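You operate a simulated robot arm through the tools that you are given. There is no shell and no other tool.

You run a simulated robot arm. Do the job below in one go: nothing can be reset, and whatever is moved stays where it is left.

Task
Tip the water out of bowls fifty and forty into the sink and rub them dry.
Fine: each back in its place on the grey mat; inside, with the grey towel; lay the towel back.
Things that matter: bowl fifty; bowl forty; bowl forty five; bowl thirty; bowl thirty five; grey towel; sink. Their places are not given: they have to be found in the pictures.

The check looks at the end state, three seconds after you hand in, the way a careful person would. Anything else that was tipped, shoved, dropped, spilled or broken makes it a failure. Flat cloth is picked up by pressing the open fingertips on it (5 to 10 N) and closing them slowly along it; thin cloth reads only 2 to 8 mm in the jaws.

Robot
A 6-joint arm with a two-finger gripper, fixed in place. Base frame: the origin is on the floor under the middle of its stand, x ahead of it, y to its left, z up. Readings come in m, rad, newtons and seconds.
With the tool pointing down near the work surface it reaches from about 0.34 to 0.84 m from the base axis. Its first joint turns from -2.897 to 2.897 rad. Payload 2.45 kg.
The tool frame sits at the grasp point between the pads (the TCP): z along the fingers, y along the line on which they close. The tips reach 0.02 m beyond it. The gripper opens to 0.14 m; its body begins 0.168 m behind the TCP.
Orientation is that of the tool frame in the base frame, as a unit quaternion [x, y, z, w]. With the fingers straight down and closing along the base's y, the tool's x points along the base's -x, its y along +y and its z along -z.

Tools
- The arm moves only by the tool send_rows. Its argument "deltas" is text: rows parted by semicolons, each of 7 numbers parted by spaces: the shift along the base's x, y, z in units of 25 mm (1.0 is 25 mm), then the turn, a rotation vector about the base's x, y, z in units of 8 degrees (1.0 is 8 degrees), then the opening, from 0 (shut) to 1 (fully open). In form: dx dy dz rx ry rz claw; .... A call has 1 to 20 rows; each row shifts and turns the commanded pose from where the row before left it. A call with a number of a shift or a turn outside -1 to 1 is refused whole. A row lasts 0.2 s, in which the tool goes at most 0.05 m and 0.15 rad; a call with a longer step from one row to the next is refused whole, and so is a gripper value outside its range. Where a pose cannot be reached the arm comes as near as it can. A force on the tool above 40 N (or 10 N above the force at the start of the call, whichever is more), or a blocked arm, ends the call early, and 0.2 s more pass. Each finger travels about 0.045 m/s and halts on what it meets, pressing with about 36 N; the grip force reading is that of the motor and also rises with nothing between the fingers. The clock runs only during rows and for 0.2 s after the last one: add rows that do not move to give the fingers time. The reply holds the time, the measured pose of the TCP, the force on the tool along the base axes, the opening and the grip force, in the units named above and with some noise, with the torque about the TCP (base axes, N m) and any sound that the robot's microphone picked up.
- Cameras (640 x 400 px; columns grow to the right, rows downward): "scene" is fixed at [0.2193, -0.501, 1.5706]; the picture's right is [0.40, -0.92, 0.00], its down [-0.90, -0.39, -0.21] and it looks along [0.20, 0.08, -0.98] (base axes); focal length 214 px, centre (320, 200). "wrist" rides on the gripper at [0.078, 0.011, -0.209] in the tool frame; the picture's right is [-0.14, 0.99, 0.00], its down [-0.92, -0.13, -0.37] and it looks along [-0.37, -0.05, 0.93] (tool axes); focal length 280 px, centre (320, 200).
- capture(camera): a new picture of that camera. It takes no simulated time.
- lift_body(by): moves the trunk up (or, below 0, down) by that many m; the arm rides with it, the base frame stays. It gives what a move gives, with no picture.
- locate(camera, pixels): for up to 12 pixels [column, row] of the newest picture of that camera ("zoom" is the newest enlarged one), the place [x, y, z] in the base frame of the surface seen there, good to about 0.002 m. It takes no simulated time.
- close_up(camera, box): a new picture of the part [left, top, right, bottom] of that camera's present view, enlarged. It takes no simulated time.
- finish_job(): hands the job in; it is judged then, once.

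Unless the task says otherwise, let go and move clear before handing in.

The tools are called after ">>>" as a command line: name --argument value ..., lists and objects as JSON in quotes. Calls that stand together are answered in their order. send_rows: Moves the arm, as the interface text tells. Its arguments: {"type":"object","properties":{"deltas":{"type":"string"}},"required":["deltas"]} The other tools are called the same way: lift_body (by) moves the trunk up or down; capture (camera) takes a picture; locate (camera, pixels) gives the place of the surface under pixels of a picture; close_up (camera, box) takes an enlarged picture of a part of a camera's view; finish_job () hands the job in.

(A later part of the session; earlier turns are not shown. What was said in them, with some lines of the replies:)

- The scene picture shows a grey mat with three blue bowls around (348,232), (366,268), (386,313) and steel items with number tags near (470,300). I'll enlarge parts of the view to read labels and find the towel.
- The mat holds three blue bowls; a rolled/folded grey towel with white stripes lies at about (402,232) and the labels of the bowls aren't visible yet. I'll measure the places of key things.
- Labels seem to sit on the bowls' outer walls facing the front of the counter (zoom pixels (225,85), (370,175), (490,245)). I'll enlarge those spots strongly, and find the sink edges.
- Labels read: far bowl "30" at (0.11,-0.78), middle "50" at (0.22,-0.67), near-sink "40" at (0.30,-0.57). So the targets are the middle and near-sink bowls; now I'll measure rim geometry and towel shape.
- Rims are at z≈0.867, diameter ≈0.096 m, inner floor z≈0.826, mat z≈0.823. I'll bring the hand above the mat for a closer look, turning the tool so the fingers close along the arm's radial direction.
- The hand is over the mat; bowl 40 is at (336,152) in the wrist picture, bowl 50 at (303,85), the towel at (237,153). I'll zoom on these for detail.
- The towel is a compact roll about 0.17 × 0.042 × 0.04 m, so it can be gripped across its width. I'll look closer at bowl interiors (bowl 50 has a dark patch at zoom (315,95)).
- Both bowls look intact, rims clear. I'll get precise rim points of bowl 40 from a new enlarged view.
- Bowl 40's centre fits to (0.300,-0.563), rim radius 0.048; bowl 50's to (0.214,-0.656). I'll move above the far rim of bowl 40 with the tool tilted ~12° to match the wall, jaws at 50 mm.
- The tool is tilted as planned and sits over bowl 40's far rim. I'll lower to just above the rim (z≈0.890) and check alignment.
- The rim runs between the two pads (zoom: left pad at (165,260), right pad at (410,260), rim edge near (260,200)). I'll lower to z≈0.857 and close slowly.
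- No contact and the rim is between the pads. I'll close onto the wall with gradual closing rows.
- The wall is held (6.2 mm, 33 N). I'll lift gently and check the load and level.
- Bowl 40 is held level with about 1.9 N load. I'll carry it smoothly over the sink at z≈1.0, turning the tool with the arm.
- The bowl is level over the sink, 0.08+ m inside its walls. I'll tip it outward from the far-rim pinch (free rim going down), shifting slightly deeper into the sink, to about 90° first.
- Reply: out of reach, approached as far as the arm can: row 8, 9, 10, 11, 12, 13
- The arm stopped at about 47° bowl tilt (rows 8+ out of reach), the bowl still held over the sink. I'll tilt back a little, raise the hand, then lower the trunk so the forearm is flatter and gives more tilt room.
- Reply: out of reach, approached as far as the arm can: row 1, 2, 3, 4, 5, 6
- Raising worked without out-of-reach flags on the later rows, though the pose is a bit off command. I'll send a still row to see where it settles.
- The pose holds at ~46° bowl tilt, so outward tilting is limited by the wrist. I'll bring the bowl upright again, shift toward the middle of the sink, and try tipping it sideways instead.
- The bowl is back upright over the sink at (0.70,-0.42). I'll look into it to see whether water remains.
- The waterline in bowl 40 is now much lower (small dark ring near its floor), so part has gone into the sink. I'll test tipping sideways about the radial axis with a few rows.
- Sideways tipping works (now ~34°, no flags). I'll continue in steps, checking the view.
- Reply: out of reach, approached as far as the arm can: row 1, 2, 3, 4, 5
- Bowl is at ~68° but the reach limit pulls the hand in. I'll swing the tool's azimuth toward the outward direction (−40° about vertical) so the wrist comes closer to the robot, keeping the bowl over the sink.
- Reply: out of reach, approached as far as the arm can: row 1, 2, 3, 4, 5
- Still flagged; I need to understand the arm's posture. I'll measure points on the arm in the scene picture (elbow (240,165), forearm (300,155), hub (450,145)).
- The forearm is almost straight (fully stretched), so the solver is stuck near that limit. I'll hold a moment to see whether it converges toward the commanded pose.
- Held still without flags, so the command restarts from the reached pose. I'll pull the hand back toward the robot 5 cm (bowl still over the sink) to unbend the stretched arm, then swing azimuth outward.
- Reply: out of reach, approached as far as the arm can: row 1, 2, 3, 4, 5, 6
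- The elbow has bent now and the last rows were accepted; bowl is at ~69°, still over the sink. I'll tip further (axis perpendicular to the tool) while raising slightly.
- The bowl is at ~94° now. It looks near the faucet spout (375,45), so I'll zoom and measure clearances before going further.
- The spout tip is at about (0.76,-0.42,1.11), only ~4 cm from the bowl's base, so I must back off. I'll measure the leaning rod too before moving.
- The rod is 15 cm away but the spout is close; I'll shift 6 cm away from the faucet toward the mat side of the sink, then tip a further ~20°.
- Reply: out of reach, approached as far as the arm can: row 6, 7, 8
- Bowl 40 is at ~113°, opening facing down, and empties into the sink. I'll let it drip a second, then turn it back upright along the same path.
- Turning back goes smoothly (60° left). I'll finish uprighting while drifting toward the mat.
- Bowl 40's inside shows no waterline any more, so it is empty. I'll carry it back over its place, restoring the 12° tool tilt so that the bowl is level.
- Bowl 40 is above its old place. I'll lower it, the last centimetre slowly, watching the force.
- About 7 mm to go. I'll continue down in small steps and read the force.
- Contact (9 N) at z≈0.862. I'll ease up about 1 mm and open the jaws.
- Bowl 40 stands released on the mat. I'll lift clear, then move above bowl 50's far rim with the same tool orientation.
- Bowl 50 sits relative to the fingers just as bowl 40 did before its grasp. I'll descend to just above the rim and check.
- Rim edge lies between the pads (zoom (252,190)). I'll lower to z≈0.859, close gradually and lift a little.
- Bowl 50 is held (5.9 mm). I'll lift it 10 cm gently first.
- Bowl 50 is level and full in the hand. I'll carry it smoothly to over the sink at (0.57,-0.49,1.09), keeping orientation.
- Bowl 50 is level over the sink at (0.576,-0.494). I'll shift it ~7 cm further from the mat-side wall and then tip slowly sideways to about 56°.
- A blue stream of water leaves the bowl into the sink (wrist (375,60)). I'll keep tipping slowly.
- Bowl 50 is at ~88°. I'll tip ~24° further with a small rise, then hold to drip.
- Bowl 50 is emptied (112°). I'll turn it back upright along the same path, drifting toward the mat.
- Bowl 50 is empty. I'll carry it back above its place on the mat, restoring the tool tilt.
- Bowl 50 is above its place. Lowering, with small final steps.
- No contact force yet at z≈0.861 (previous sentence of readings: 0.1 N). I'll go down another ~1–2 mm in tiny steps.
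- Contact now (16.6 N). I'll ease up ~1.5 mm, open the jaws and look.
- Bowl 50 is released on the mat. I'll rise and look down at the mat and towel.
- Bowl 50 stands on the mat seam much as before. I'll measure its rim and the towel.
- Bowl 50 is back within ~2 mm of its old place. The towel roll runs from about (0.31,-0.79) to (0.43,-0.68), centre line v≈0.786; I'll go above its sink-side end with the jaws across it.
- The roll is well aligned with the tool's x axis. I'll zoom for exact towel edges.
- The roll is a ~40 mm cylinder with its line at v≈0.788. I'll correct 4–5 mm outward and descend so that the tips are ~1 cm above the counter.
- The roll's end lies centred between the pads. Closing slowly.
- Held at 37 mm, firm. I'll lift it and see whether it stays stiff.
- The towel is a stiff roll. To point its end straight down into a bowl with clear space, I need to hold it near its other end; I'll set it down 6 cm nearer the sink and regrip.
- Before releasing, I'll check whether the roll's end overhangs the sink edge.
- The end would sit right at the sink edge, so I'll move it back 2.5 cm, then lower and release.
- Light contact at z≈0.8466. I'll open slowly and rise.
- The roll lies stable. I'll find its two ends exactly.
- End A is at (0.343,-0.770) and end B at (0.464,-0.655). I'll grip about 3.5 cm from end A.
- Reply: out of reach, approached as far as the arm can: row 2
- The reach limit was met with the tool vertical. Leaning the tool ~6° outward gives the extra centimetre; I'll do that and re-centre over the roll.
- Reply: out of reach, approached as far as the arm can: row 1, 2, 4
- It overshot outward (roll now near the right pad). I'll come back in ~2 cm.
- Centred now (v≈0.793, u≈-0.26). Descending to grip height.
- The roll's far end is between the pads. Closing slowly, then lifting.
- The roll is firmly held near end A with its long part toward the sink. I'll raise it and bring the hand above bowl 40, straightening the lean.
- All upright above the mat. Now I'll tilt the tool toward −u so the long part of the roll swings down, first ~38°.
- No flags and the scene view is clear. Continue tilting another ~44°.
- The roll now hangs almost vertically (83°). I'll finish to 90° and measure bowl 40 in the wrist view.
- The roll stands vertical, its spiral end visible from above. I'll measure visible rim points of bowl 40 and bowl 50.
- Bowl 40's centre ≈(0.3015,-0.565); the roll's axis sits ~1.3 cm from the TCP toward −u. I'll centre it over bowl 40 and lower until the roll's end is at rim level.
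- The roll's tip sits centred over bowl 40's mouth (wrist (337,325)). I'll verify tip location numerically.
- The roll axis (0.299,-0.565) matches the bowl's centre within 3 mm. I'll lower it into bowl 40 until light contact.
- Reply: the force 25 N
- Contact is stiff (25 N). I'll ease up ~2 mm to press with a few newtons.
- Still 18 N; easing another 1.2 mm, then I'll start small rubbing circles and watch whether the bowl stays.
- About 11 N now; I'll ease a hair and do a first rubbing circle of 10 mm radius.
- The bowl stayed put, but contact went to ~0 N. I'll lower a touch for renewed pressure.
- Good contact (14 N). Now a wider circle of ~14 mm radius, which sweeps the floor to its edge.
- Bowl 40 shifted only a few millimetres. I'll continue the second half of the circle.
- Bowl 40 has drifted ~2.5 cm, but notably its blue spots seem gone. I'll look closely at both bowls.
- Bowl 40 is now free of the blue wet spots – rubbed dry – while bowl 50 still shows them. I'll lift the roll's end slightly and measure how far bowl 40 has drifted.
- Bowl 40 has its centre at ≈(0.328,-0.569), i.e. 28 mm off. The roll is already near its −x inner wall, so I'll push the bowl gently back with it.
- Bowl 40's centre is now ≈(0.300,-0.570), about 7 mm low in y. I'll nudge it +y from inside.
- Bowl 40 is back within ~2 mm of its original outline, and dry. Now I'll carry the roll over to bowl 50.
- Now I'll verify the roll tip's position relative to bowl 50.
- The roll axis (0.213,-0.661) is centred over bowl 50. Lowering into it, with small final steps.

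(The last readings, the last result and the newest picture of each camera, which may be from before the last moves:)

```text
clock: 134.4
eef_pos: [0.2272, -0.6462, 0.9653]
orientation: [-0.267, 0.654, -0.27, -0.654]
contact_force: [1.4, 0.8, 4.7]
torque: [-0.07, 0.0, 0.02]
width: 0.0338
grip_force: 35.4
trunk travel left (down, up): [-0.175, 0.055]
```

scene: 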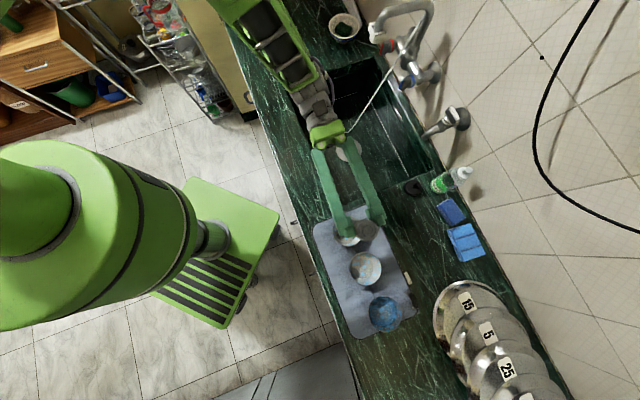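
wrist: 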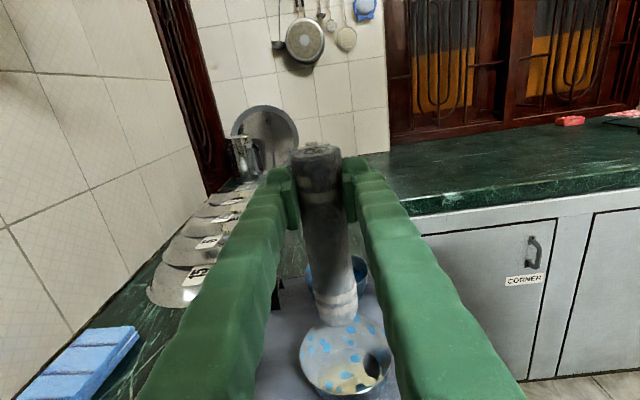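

Light contact 4.7 N. Now a rubbing circle of 10 mm radius in bowl 50.

>>> send_rows --deltas "0.2 0 -0.02 0 0 0 0;0.2 0 0 0 0 0 0;-0.0536 0.2 0 0 0 0 0;-0.1464 0.1464 0 0 0 0 0;-0.2 0.0536 0 0 0 0 0;-0.2 -0.0536 0 0 0 0 0;-0.1464 -0.1464 0 0 0 0 0;-0.0536 -0.2 0 0 0 0 0;0.0536 -0.2 0 0 0 0 0;0.1464 -0.1464 0 0 0 0 0;0.2 -0.0536 0 0 0 0 0;0.2 0.0536 0 0 0 0 0;0.1464 0.1464 0 0 0 0 0;0.0536 0.2 0 0 0 0 0"

>>> close_up --camera "scene" --box '[330, 235, 400, 300]'

>>> close_up --camera "wrist" --box '[255, 220, 395, 370]'

```text
clock: 137.4
eef_pos: [0.238, -0.6461, 0.9629]
orientation: [-0.266, 0.655, -0.269, -0.654]
contact_force: [0.4, -5.4, 12.3]
torque: [-0.7, 0.05, 0.03]
width: 0.0326
grip_force: 36.0
trunk travel left (down, up): [-0.175, 0.055]
```

```text
6.15 times, centred on (365, 268) of scene
```

zoom: 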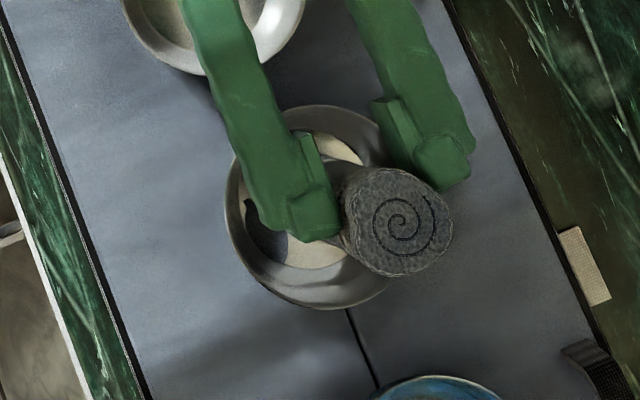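

```text
2.67 times, centred on (325, 295) of wrist
```

zoom: 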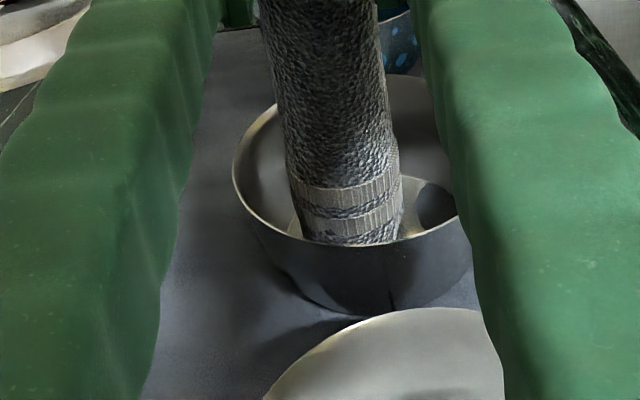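

Bowl 50's blue spots have vanished too and it has not moved. I'll do one more lighter circle for thoroughness.

>>> send_rows --deltas "0 0 0.03 0 0 0 0;-0.0536 0.2 0 0 0 0 0;-0.1464 0.1464 0 0 0 0 0;-0.2 0.0536 0 0 0 0 0;-0.2 -0.0536 0 0 0 0 0;-0.1464 -0.1464 0 0 0 0 0;-0.0536 -0.2 0 0 0 0 0;0.0536 -0.2 0 0 0 0 0;0.1464 -0.1464 0 0 0 0 0;0.2 -0.0536 0 0 0 0 0;0.2 0.0536 0 0 0 0 0;0.1464 0.1464 0 0 0 0 0;0.0536 0.2 0 0 0 0 0;-0.2 0 0 0 0 0 0;-0.2 0 0 0 0 0 0"

>>> close_up --camera "scene" --box '[330, 235, 400, 300]'

```text
clock: 140.6
eef_pos: [0.2289, -0.6443, 0.9637]
orientation: [-0.266, 0.655, -0.269, -0.654]
contact_force: [3.0, 0.4, 5.3]
torque: [0.0, -0.33, 0.06]
width: 0.032
grip_force: 35.8
trunk travel left (down, up): [-0.175, 0.055]
```

```text
6.15 times, centred on (365, 268) of scene
```

zoom: 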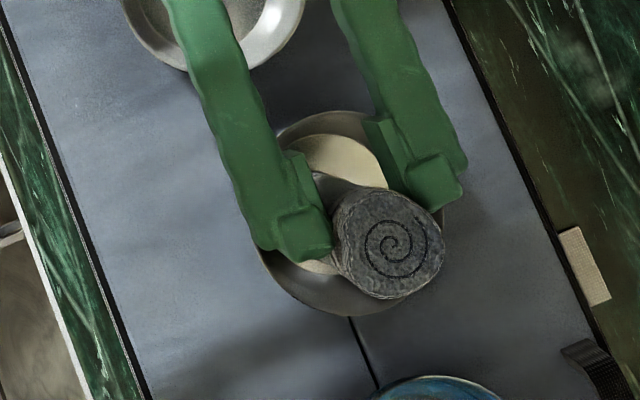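

The bowl has slid a little. I'll lift the roll a few millimetres (still inside) and measure the rim.

>>> send_rows --deltas "0 0 0.15 0 0 0 0;0 0 0 0 0 0 0"

>>> close_up --camera "scene" --box '[340, 245, 400, 295]'

>>> close_up --camera "wrist" --box '[255, 220, 395, 370]'

```text
clock: 141.2
eef_pos: [0.2263, -0.645, 0.9648]
orientation: [-0.266, 0.655, -0.267, -0.655]
contact_force: [0.5, 0.4, -1.1]
torque: [0.0, -0.01, 0.01]
width: 0.0323
grip_force: 35.5
trunk travel left (down, up): [-0.175, 0.055]
```

```text
8.00 times, centred on (370, 270) of scene
```

zoom: 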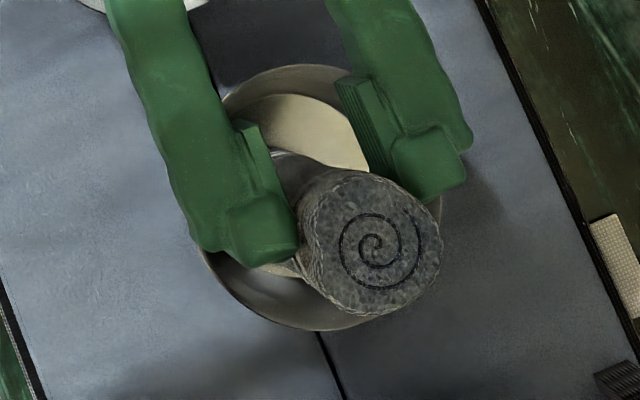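

```text
2.67 times, centred on (325, 295) of wrist
```

zoom: 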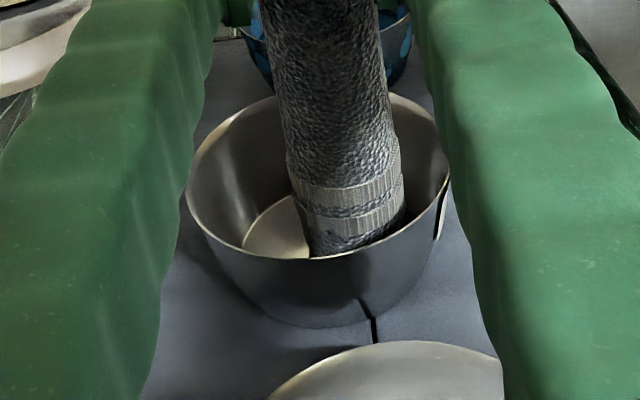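

>>> locate --camera "zoom" --pixels '[[300, 100], [345, 100], [220, 310], [300, 318], [430, 290], [190, 245], [260, 120], [325, 330], [410, 160], [320, 250]]'

>>> close_up --camera "scene" --box '[340, 245, 400, 295]'

>>> locate --camera "zoom" --pixels '[[300, 329], [340, 328], [250, 312], [215, 275], [440, 205], [290, 66], [320, 67], [240, 88], [375, 318], [372, 245], [310, 200], [330, 110]]'

```text
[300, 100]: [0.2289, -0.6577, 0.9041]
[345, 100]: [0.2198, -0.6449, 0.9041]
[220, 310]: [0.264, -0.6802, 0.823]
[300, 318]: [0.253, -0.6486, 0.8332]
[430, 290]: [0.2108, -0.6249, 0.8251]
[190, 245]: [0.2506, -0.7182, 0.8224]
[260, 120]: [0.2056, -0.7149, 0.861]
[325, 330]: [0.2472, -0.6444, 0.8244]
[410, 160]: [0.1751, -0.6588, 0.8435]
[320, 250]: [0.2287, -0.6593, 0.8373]
```

```text
8.00 times, centred on (370, 270) of scene
```

zoom: 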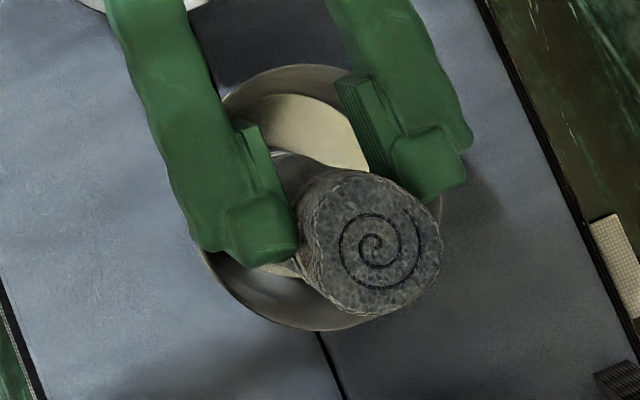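

```text
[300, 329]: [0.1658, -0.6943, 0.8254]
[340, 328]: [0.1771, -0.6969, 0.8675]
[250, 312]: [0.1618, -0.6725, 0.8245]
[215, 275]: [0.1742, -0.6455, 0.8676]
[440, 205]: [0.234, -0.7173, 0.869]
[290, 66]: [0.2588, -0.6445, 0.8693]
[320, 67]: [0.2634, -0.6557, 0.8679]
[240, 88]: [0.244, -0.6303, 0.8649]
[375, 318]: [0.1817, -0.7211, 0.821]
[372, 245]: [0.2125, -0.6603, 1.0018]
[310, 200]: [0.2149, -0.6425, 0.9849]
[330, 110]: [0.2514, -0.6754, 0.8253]
```

Bowl 50's centre is ≈(0.217,-0.6715), ~15 mm from its place. I'll push it back +y from inside, then back off and rise.

>>> send_rows --deltas "0 0 0.08 0 0 0 0;-0.04 0.2 0 0 0 0 0;-0.04 0.2 0 0 0 0 0;-0.04 0.2 0 0 0 0 0;-0.04 0.2 0 0 0 0 0;0 0 0 0 0 0 0;0 -0.2 0 0 0 0 0;0 -0.2 0.3 0 0 0 0;0 0 0.8 0 0 0 0;0 0 0.8 0 0 0 0;0 0 0.8 0 0 0 0;0 0 0.8 0 0 0 0;0 0 0 0 0 0 0"

>>> close_up --camera "scene" --box '[340, 245, 400, 295]'

>>> capture --camera "wrist"

```text
clock: 144.0
eef_pos: [0.2242, -0.6377, 1.058]
orientation: [-0.266, 0.655, -0.268, -0.654]
contact_force: [0.4, -0.6, -1.9]
torque: [0.02, -0.02, 0.02]
width: 0.0317
grip_force: 36.1
trunk travel left (down, up): [-0.175, 0.055]
```

```text
8.00 times, centred on (370, 270) of scene
```

zoom: 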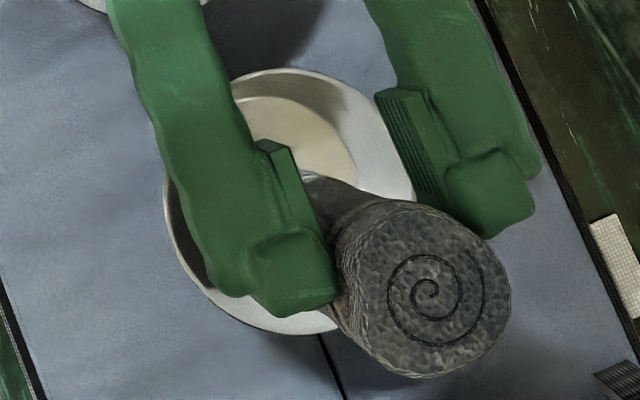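

```text
taken
```

wrist: 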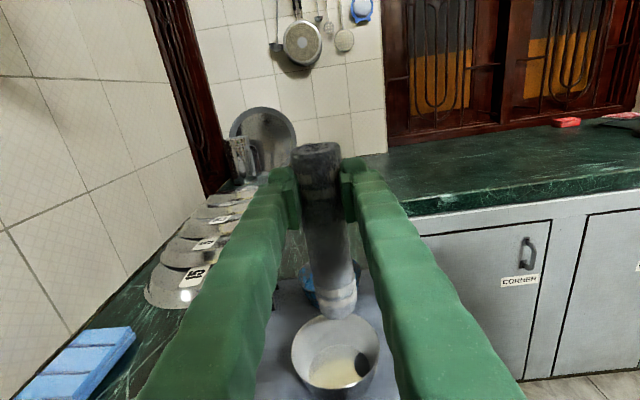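

Bowl 50 is back within ~5 mm of its outline and spotless inside, except the dark patch it had from the start. I'll zoom to understand that patch.

>>> close_up --camera "wrist" --box '[280, 300, 395, 399]'

>>> locate --camera "wrist" --pixels '[[363, 365], [345, 370], [366, 352], [330, 375], [293, 350], [377, 345]]'

```text
4.04 times, centred on (338, 350) of wrist
```

zoom: 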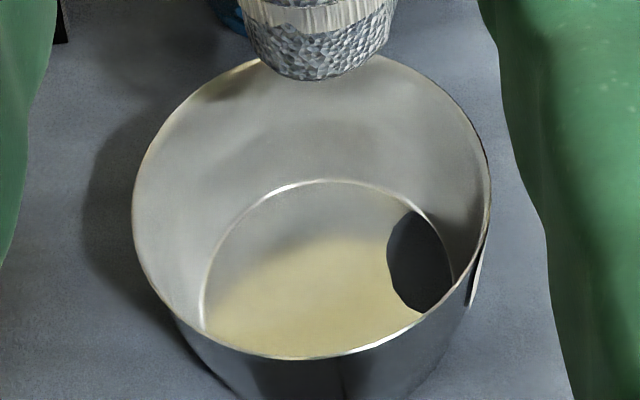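

```text
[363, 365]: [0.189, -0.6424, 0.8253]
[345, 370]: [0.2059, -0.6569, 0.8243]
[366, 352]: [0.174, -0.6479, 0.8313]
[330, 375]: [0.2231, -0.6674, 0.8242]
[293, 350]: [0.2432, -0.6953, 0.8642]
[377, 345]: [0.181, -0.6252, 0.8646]
```

The patch is a fixed dark mark on the floor near the label side, present from the start; the bowl is dry. Now I'll bring the towel back: first up and over to where I tilted it before.

>>> send_rows --deltas "0.3 0.31 0.6 0 0 0 0;0.6 0.622 0.6 0 0 0 0;0.6 0.622 0.5 0 0 0 0;0.6 0.622 0.5 0 0 0 0;0.6 0.622 0.48 0 0 0 0;0.33 0.31 0 0 0 0 0;0 0 0 0.522 -0.5385 0 0;0 0 0 0.522 -0.5385 0 0;0 0 0 0.522 -0.5385 0 0;0 0 0 0.522 -0.5385 0 0;0 0 0 0.522 -0.5385 0 0;0 0 0 0.522 -0.5385 0 0;0 0 0 0.522 -0.5385 0 0;0 0 0 0 0 0 0"

>>> close_up --camera "scene" --box '[300, 190, 430, 350]'

```text
clock: 147.0
eef_pos: [0.2999, -0.5581, 1.1237]
orientation: [-0.344, 0.847, -0.156, -0.375]
contact_force: [-0.9, -0.1, -1.1]
torque: [-0.02, 0.03, 0.0]
width: 0.0312
grip_force: 36.2
trunk travel left (down, up): [-0.175, 0.055]
```

```text
2.50 times, centred on (365, 270) of scene
```

zoom: 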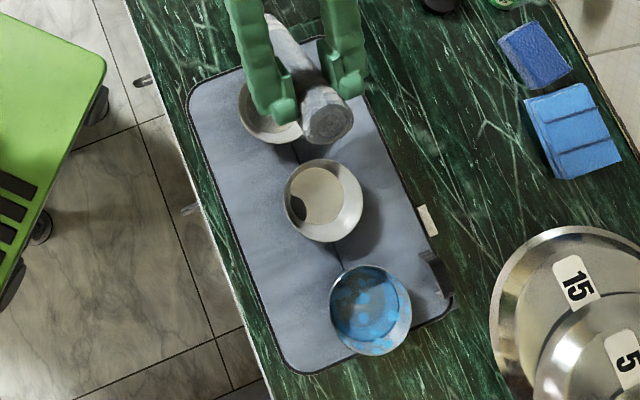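

Both bowls look clean and dry on the mat; bowl 30 untouched. Continue levelling the towel (48° left).

>>> send_rows --deltas "0 0 0 0.52 -0.5363 0 0;0 0 0 0.52 -0.5363 0 0;0 0 0 0.52 -0.5363 0 0;0 0 0 0.52 -0.5363 0 0;0 0 0 0.52 -0.5363 0 0;0 0 0 0.52 -0.5363 0 0;0 0 0 0.52 -0.5363 0 0;0 0 0 0.52 -0.5363 0 0;0 0 0 0 0 0 0"

>>> capture --camera "wrist"

>>> locate --camera "wrist" --pixels '[[318, 165], [322, 200], [326, 240], [332, 280], [337, 315], [320, 158]]'

```text
clock: 149.0
eef_pos: [0.2985, -0.5568, 1.1241]
orientation: [-0.374, 0.927, -0.003, 0.0]
contact_force: [-0.4, -0.2, -1.5]
torque: [-0.03, 0.0, 0.0]
width: 0.0308
grip_force: 36.0
trunk travel left (down, up): [-0.175, 0.055]
```

```text
taken
```

wrist: 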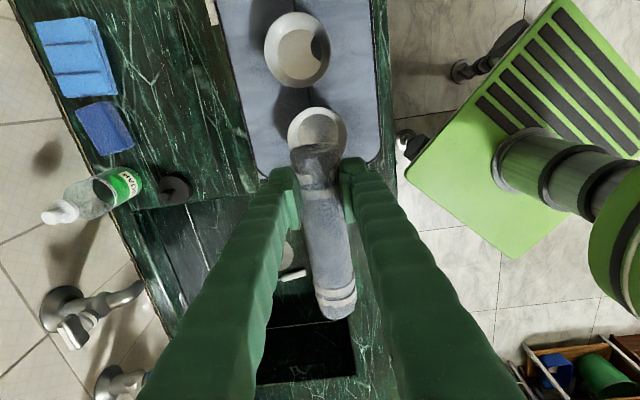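

```text
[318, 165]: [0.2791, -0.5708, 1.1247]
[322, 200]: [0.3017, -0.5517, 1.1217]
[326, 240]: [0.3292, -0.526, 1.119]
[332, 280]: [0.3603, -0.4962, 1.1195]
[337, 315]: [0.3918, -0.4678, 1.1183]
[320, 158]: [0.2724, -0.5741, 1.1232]
```

The roll is level again but has slipped a bit toward the fingertips (31 mm grip), so I'll carry it straight back and low over the counter.

>>> send_rows --deltas "0.1 -0.45 -0.4 -0.054 -0.052 0 0;0.173 -0.821 -0.64 -0.054 -0.052 0 0;0.173 -0.821 -0.64 -0.054 -0.052 0 0;0.173 -0.821 -0.64 -0.054 -0.052 0 0;0.173 -0.821 -0.64 -0.054 -0.052 0 0;0.173 -0.821 -0.64 -0.054 -0.052 0 0;0.173 -0.821 -0.64 -0.054 -0.052 0 0;0.173 -0.821 -0.64 -0.054 -0.052 0 0;0.173 -0.821 -0.64 -0.054 -0.052 0 0;0.173 -0.821 -0.64 -0.054 -0.052 0 0;0.073 -0.371 -0.24 0 0 0 0;0 0 0 0 0 0 0"

>>> capture --camera "wrist"

```text
clock: 151.6
eef_pos: [0.3407, -0.7613, 0.9637]
orientation: [-0.374, 0.926, -0.051, 0.019]
contact_force: [0.2, -0.1, -1.1]
torque: [-0.03, 0.03, -0.01]
width: 0.0303
grip_force: 36.2
trunk travel left (down, up): [-0.175, 0.055]
```

```text
taken
```

wrist: 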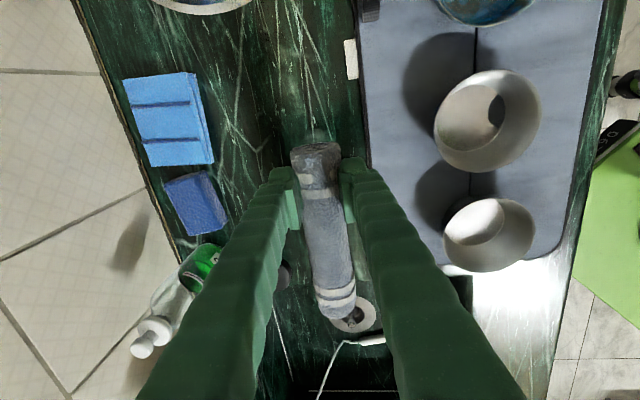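

No reach flags. I'll measure the roll's line before lowering.

>>> locate --camera "wrist" --pixels '[[314, 148], [316, 165], [322, 200], [328, 245], [334, 290], [337, 312], [300, 200], [344, 200]]'

>>> close_up --camera "wrist" --box '[260, 130, 400, 340]'

```text
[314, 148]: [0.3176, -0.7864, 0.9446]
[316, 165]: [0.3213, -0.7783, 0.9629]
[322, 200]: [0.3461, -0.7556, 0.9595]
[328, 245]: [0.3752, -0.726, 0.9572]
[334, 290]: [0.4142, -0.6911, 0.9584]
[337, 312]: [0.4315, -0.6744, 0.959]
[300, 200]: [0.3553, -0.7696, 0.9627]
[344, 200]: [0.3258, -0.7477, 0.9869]
```

```text
1.90 times, centred on (330, 235) of wrist
```

zoom: 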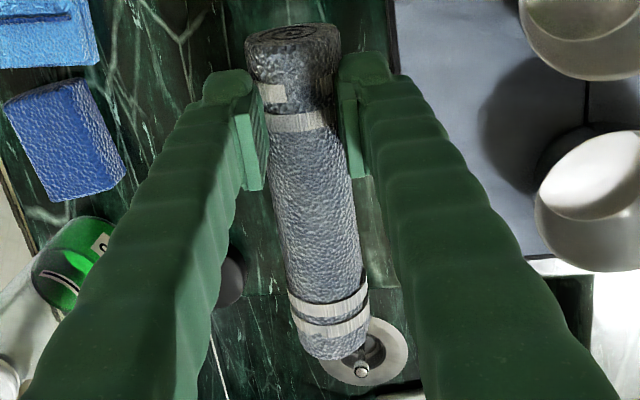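

The roll lies within ~7 mm of its original line. I'll lower it to just above the counter.

>>> send_rows --deltas "0 -0.06 -0.6 0 0 0 0;0 -0.06 -0.8 0 0 0 0;0 0 -0.8 0 0 0 0;0 0 -0.8 0 0 0 0;0 0 -0.5 0 0 0 0;0 0 -0.3 0 0 0 0;0 0 0 0 0 0 0"

>>> capture --camera "wrist"

```text
clock: 153.2
eef_pos: [0.3402, -0.7656, 0.8705]
orientation: [-0.374, 0.926, -0.05, 0.019]
contact_force: [0.0, -0.2, -0.1]
torque: [-0.04, 0.02, 0.03]
width: 0.0303
grip_force: 36.1
trunk travel left (down, up): [-0.175, 0.055]
```

```text
taken
```

wrist: 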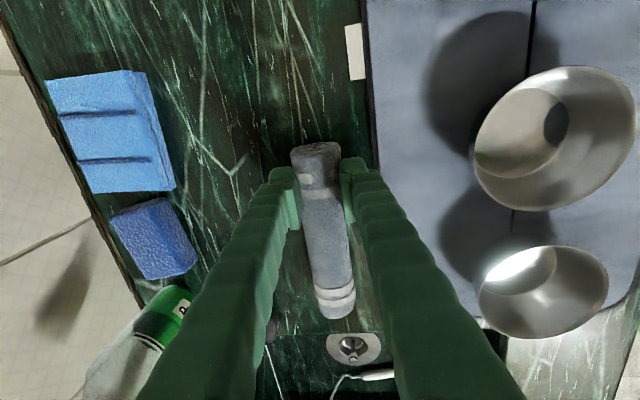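

Now small steps down until contact.

>>> send_rows --deltas "0 0 -0.1 0 0 0 0;0 0 -0.1 0 0 0 0;0 0 -0.1 0 0 0 0;0 0 0 0 0 0 0"

```text
clock: 154.2
eef_pos: [0.3416, -0.7648, 0.8637]
orientation: [-0.373, 0.926, -0.052, 0.02]
contact_force: [1.5, -3.1, 6.2]
torque: [0.5, -0.74, -0.38]
width: 0.0305
grip_force: 36.2
trunk travel left (down, up): [-0.175, 0.055]
```

Contact at the B end first (6 N, with torque). I'll level the roll by ~2° and continue down slightly.

>>> send_rows --deltas "0 0 0 0.17 -0.18 0 0;0 0 -0.08 0 0 0 0;0 0 -0.08 0 0 0 0;0 0 0 0 0 0 0"

```text
clock: 155.2
eef_pos: [0.3411, -0.762, 0.8624]
orientation: [-0.373, 0.926, -0.046, 0.035]
contact_force: [-2.6, 4.9, 8.5]
torque: [-0.03, 0.35, -0.1]
width: 0.0301
grip_force: 35.6
out of reach, approached as far as the arm can: row 2
trunk travel left (down, up): [-0.175, 0.055]
```

The roll now rests about flat (8 N, little torque). I'll open slowly.

>>> send_rows --deltas "0 0 0 0 0 0 0.2;0 0 0 0 0 0 0.22;0 0 0 0 0 0 0.24;0 0 0 0 0 0 0.27;0 0 0 0 0 0 0.3;0 0 0 0 0 0 0.34;0 0 0 0 0 0 0.38;0 0 0 0 0 0 0.43;0 0 0 0 0 0 0.43"

>>> capture --camera "wrist"

```text
clock: 157.2
eef_pos: [0.3412, -0.7627, 0.86]
orientation: [-0.373, 0.926, -0.046, 0.035]
contact_force: [0.7, 0.1, -0.3]
torque: [0.01, 0.0, 0.0]
width: 0.0601
grip_force: 0.1
trunk travel left (down, up): [-0.175, 0.055]
```

```text
taken
```

wrist: 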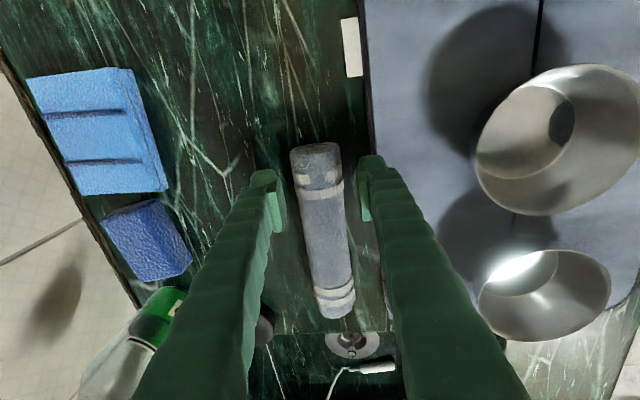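

The towel is released and lies still. I'll rise straight up along the tool and look at it.

>>> send_rows --deltas "-0.03 0.04 0.5 0 0 0 0.43;-0.06 0.07 0.8 0 0 0 0.43;-0.06 0.07 0.8 0 0 0 0.43;-0.06 0.07 0.8 0 0 0 0.43;-0.06 0.07 0.8 0 0 0 0.5;-0.06 0.07 0.8 0 0 0 0.6;-0.1 0.3 0.8 0.1 0.1 0 0.7;-0.1 0.4 0.8 0.1 0.1 0 0.8;-0.1 0.4 0.8 0.1 0.1 0 0.9;0 0 0 0 0 0 1"

>>> capture --camera "wrist"

>>> close_up --camera "wrist" --box '[250, 60, 390, 300]'

```text
clock: 159.4
eef_pos: [0.3392, -0.7629, 1.0291]
orientation: [-0.373, 0.927, -0.014, 0.023]
contact_force: [0.9, 0.9, 0.8]
torque: [-0.01, -0.04, 0.02]
width: 0.1401
grip_force: 0.0
out of reach, approached as far as the arm can: row 2, 3, 4, 5, 6, 7, 8, 9
trunk travel left (down, up): [-0.175, 0.055]
```

```text
taken
```

wrist: 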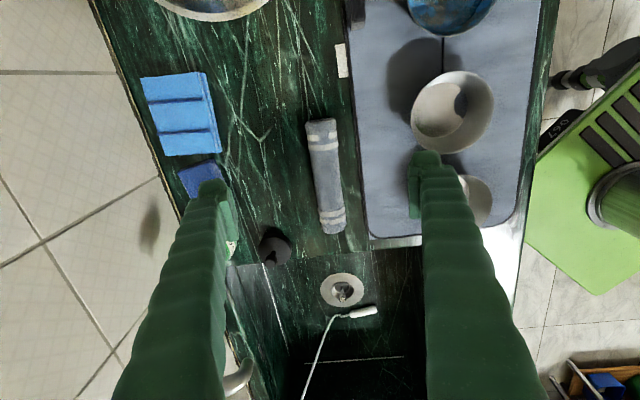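

```text
1.67 times, centred on (320, 180) of wrist
```

zoom: 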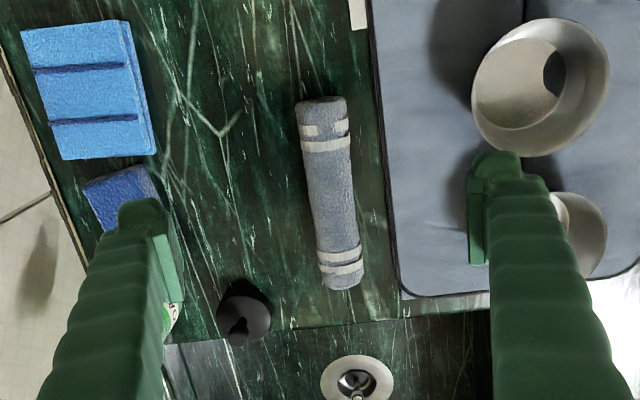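

The towel lies on the counter beside the mat. I'll measure its place against the original.

>>> locate --camera "wrist" --pixels '[[321, 122], [323, 140], [326, 175], [330, 205], [332, 225], [306, 125], [336, 124], [320, 118], [333, 232]]'

```text
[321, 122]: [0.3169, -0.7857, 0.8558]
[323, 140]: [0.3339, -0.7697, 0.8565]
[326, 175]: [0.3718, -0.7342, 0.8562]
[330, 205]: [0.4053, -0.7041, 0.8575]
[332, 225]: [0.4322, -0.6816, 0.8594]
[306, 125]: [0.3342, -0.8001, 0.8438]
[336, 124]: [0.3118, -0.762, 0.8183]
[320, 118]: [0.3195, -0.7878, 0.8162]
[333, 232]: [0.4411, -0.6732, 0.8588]
```

The towel is within ~5 mm of where it lay. I'll retract the arm to near its start pose and take final views.

>>> send_rows --deltas "-0.3 0.6 0.3 0 0 0 1;-0.3 0.6 0.3 0 0 0 1;-0.4 0.8 0.4 0 0 0 1;-0.4 0.8 0.4 0 0 0 1;-0.6 0.8 0.5 0 0 -0.3 1;-0.6 0.8 0.5 0 0 -0.3 1;-0.6 0.8 0.5 0 0 -0.3 1;-0.6 0.8 0.5 0 0 -0.3 1;-0.6 0.8 0.5 0 0 -0.3 1;-0.6 0.8 0.5 0 0 -0.3 1;-0.6 0.8 0.5 0 0 -0.3 1;-0.6 0.8 0.5 0 0 -0.3 1;-0.6 0.8 0.5 0 0 -0.3 1;-0.6 0.8 0.5 0 0 -0.3 1;-0.6 0.4 0.3 0 0 -0.3 1;-0.6 0.4 0.3 0 0 -0.3 1;0 0 0 0 0 0 1"

>>> capture --camera "scene"

>>> close_up --camera "scene" --box '[300, 190, 430, 350]'

```text
clock: 163.0
eef_pos: [0.1972, -0.7692, 1.2794]
orientation: [-0.13, 0.991, -0.02, 0.019]
contact_force: [0.0, -0.3, 0.5]
torque: [-0.04, 0.01, 0.01]
width: 0.1399
grip_force: 0.1
out of reach, approached as far as the arm can: row 1, 2, 3, 4, 5, 6, 7, 8, 9, 10, 11, 12, 13, 14, 15, 16
trunk travel left (down, up): [-0.175, 0.055]
```

```text
taken
```

scene: 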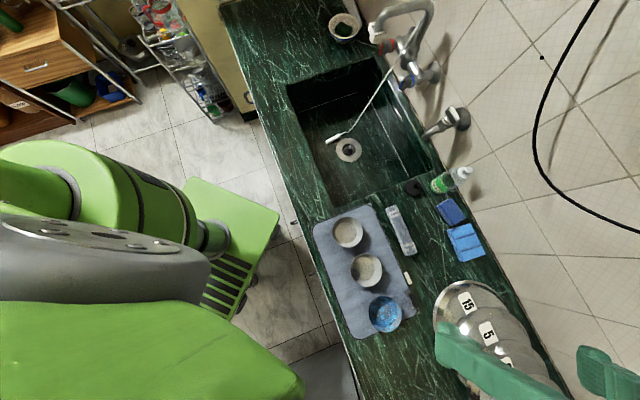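

```text
2.50 times, centred on (365, 270) of scene
```

zoom: 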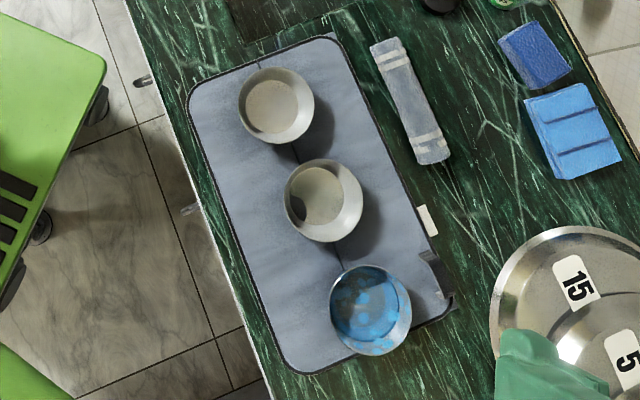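

Bowls 40 and 50 and the towel match the starting picture. Bowl 30 looks bluer than at the start, so I'll zoom in on it and check everything around.

>>> close_up --camera "scene" --box '[360, 285, 415, 340]'

>>> locate --camera "zoom" --pixels '[[300, 200], [250, 180], [340, 240], [270, 260], [350, 160], [180, 200], [440, 200], [300, 60], [300, 350]]'

>>> close_up --camera "scene" --box '[280, 50, 450, 220]'

>>> capture --camera "wrist"

```text
7.27 times, centred on (388, 312) of scene
```

zoom: 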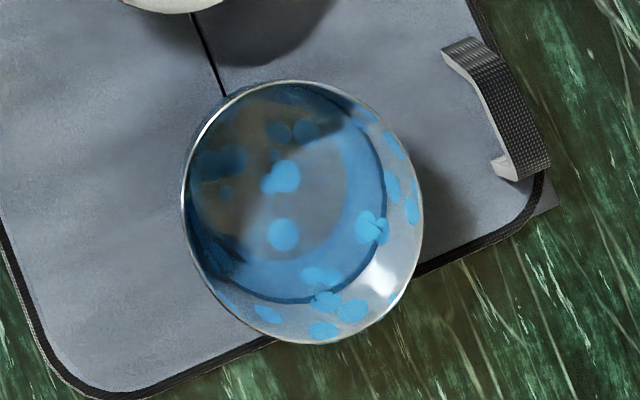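

```text
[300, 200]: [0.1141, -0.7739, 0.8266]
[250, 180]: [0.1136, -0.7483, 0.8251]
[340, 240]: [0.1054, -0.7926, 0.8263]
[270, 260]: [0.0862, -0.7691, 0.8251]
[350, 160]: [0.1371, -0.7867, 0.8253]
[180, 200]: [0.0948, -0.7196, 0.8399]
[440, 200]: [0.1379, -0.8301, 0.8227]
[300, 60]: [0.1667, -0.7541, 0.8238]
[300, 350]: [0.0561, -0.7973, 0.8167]
```

```text
2.35 times, centred on (365, 135) of scene
```

zoom: 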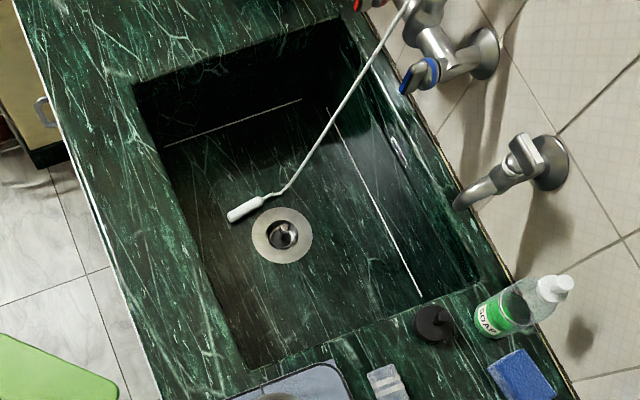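

```text
taken
```

wrist: 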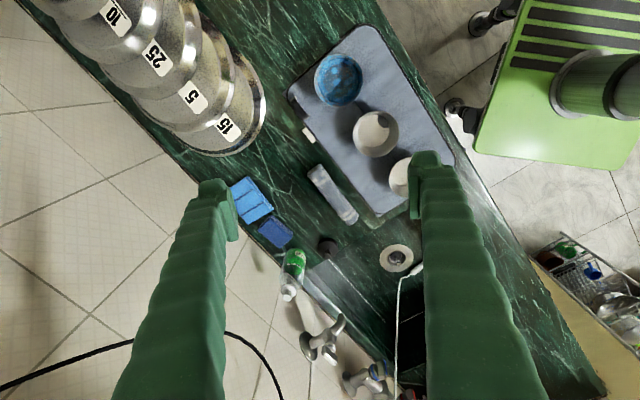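

Bowl 30 stands in place with its water; the darker look may be the arm's shadow. I'll retract the arm away from above the mat and look again.

>>> send_rows --deltas "-0.1 0.6 0 0 0 0 1;-0.1 0.6 0 0 0 0 1;-0.1 0.8 0 0 0 0 1;-0.1 0.8 0 0 0 0 1;-0.2 0.8 0 0 0 0 1;-0.2 0.8 0 0 0 0 1;-0.2 0.8 0 0 0 0 1;-0.2 0.8 0 0 0 0 1;-0.2 0.8 0 0 0 0 1;-0.2 0.8 0 0 0 0 1;-0.2 0.8 0 0 0 0 1;-0.2 0.8 0 0 0 0 1;-0.2 0.8 0 0 0 0 1;-0.2 0.8 0 0 0 0 1;0 0 0 0 0 0 1"

>>> capture --camera "scene"

>>> close_up --camera "scene" --box '[300, 190, 430, 350]'

```text
clock: 166.2
eef_pos: [0.1859, -0.7556, 1.3232]
orientation: [-0.131, 0.991, -0.02, 0.019]
contact_force: [-0.1, -0.4, 0.5]
torque: [0.02, 0.0, 0.0]
width: 0.1401
grip_force: 0.0
out of reach, approached as far as the arm can: row 1, 2, 3, 4, 5, 6, 7, 8, 9, 10, 11, 12, 13, 14
trunk travel left (down, up): [-0.175, 0.055]
```

```text
taken
```

scene: 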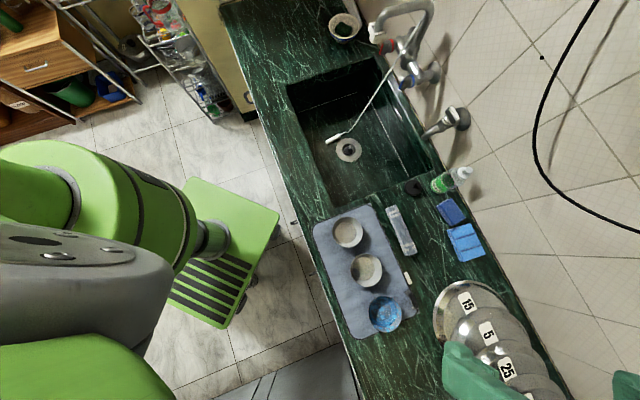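

```text
2.50 times, centred on (365, 270) of scene
```

zoom: 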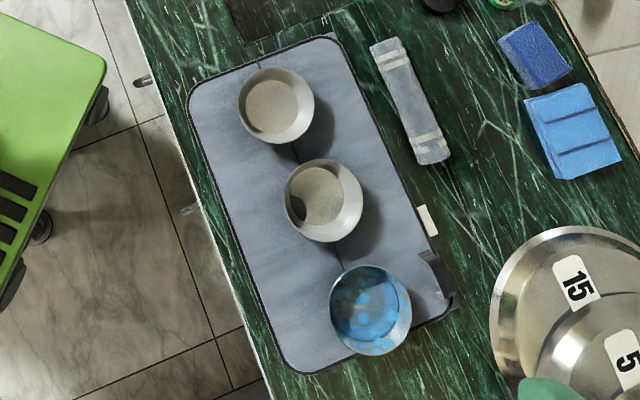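

Everything stands as it should; one last close look at bowl 30 from the wrist camera to be sure it is undisturbed.

>>> capture --camera "wrist"

>>> close_up --camera "wrist" --box '[300, 30, 430, 240]'

```text
taken
```

wrist: 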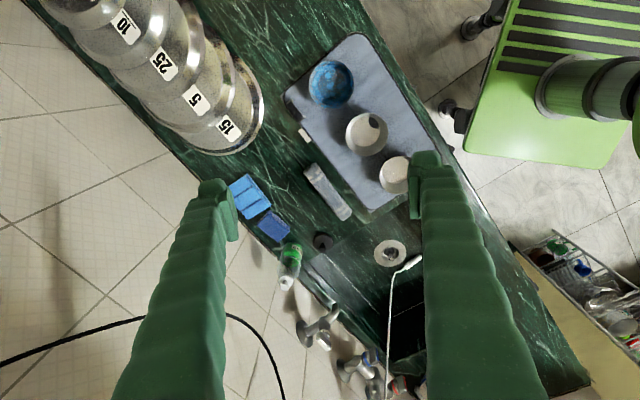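

```text
1.90 times, centred on (365, 135) of wrist
```

zoom: 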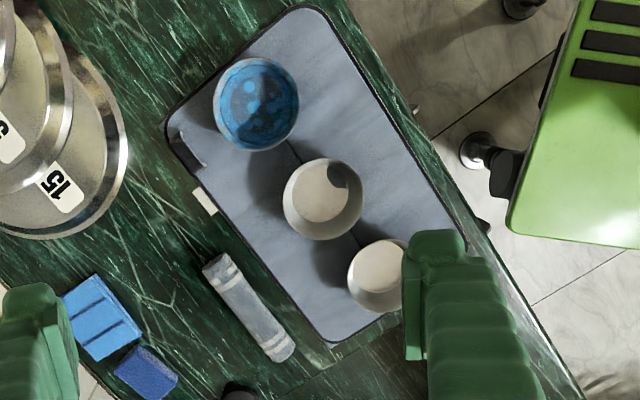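

The final pictures show what the task asked for, as far as I can see:
- **Bowls 40 and 50:** both are empty, with no wet spots left. They stand on the mat within about 5 mm of where they started.
- **Towel:** it lies back along its old line, within about 5 mm.
- **Bowl 30:** I never touched it, though its water looks a deeper blue than at the start. I don't know why.
- **Arm:** the hand is open and clear of everything.

I'm handing in now.

>>> finish_job

```text
The job is handed in.
```

I tipped the water out of bowls fifty and forty into the sink, rubbed both dry inside with the grey towel, and handed the job in. No result has come back yet.

- **Bowl forty:** it is empty and its wet spots are gone. It slid about 3 cm while I rubbed it, so I pushed it back. It now stands about 2 mm from where it started.
- **Bowl fifty:** it is also empty with no wet spots, and stands about 5 mm from where it started. A dark oval mark on its floor was there from the start, and rubbing did not remove it.
- **Grey towel:** it lies beside the mat along its old line, within about 5 mm. It may be turned slightly about its own length.
- **Bowl thirty:** I did not touch it and it is still in its place with its water. The water has looked a deeper blue since about the time I emptied bowl fifty, and I don't know why.
- **Bowls forty-five and thirty-five:** I never saw them in any picture. The steel ones whose labels I could read were 5, 10, 15 and 25.

I saw no spills or other moved objects in the final pictures. The hand is open and clear, but the arm is stretched out high above the counter, because it would not retract to its starting pose.
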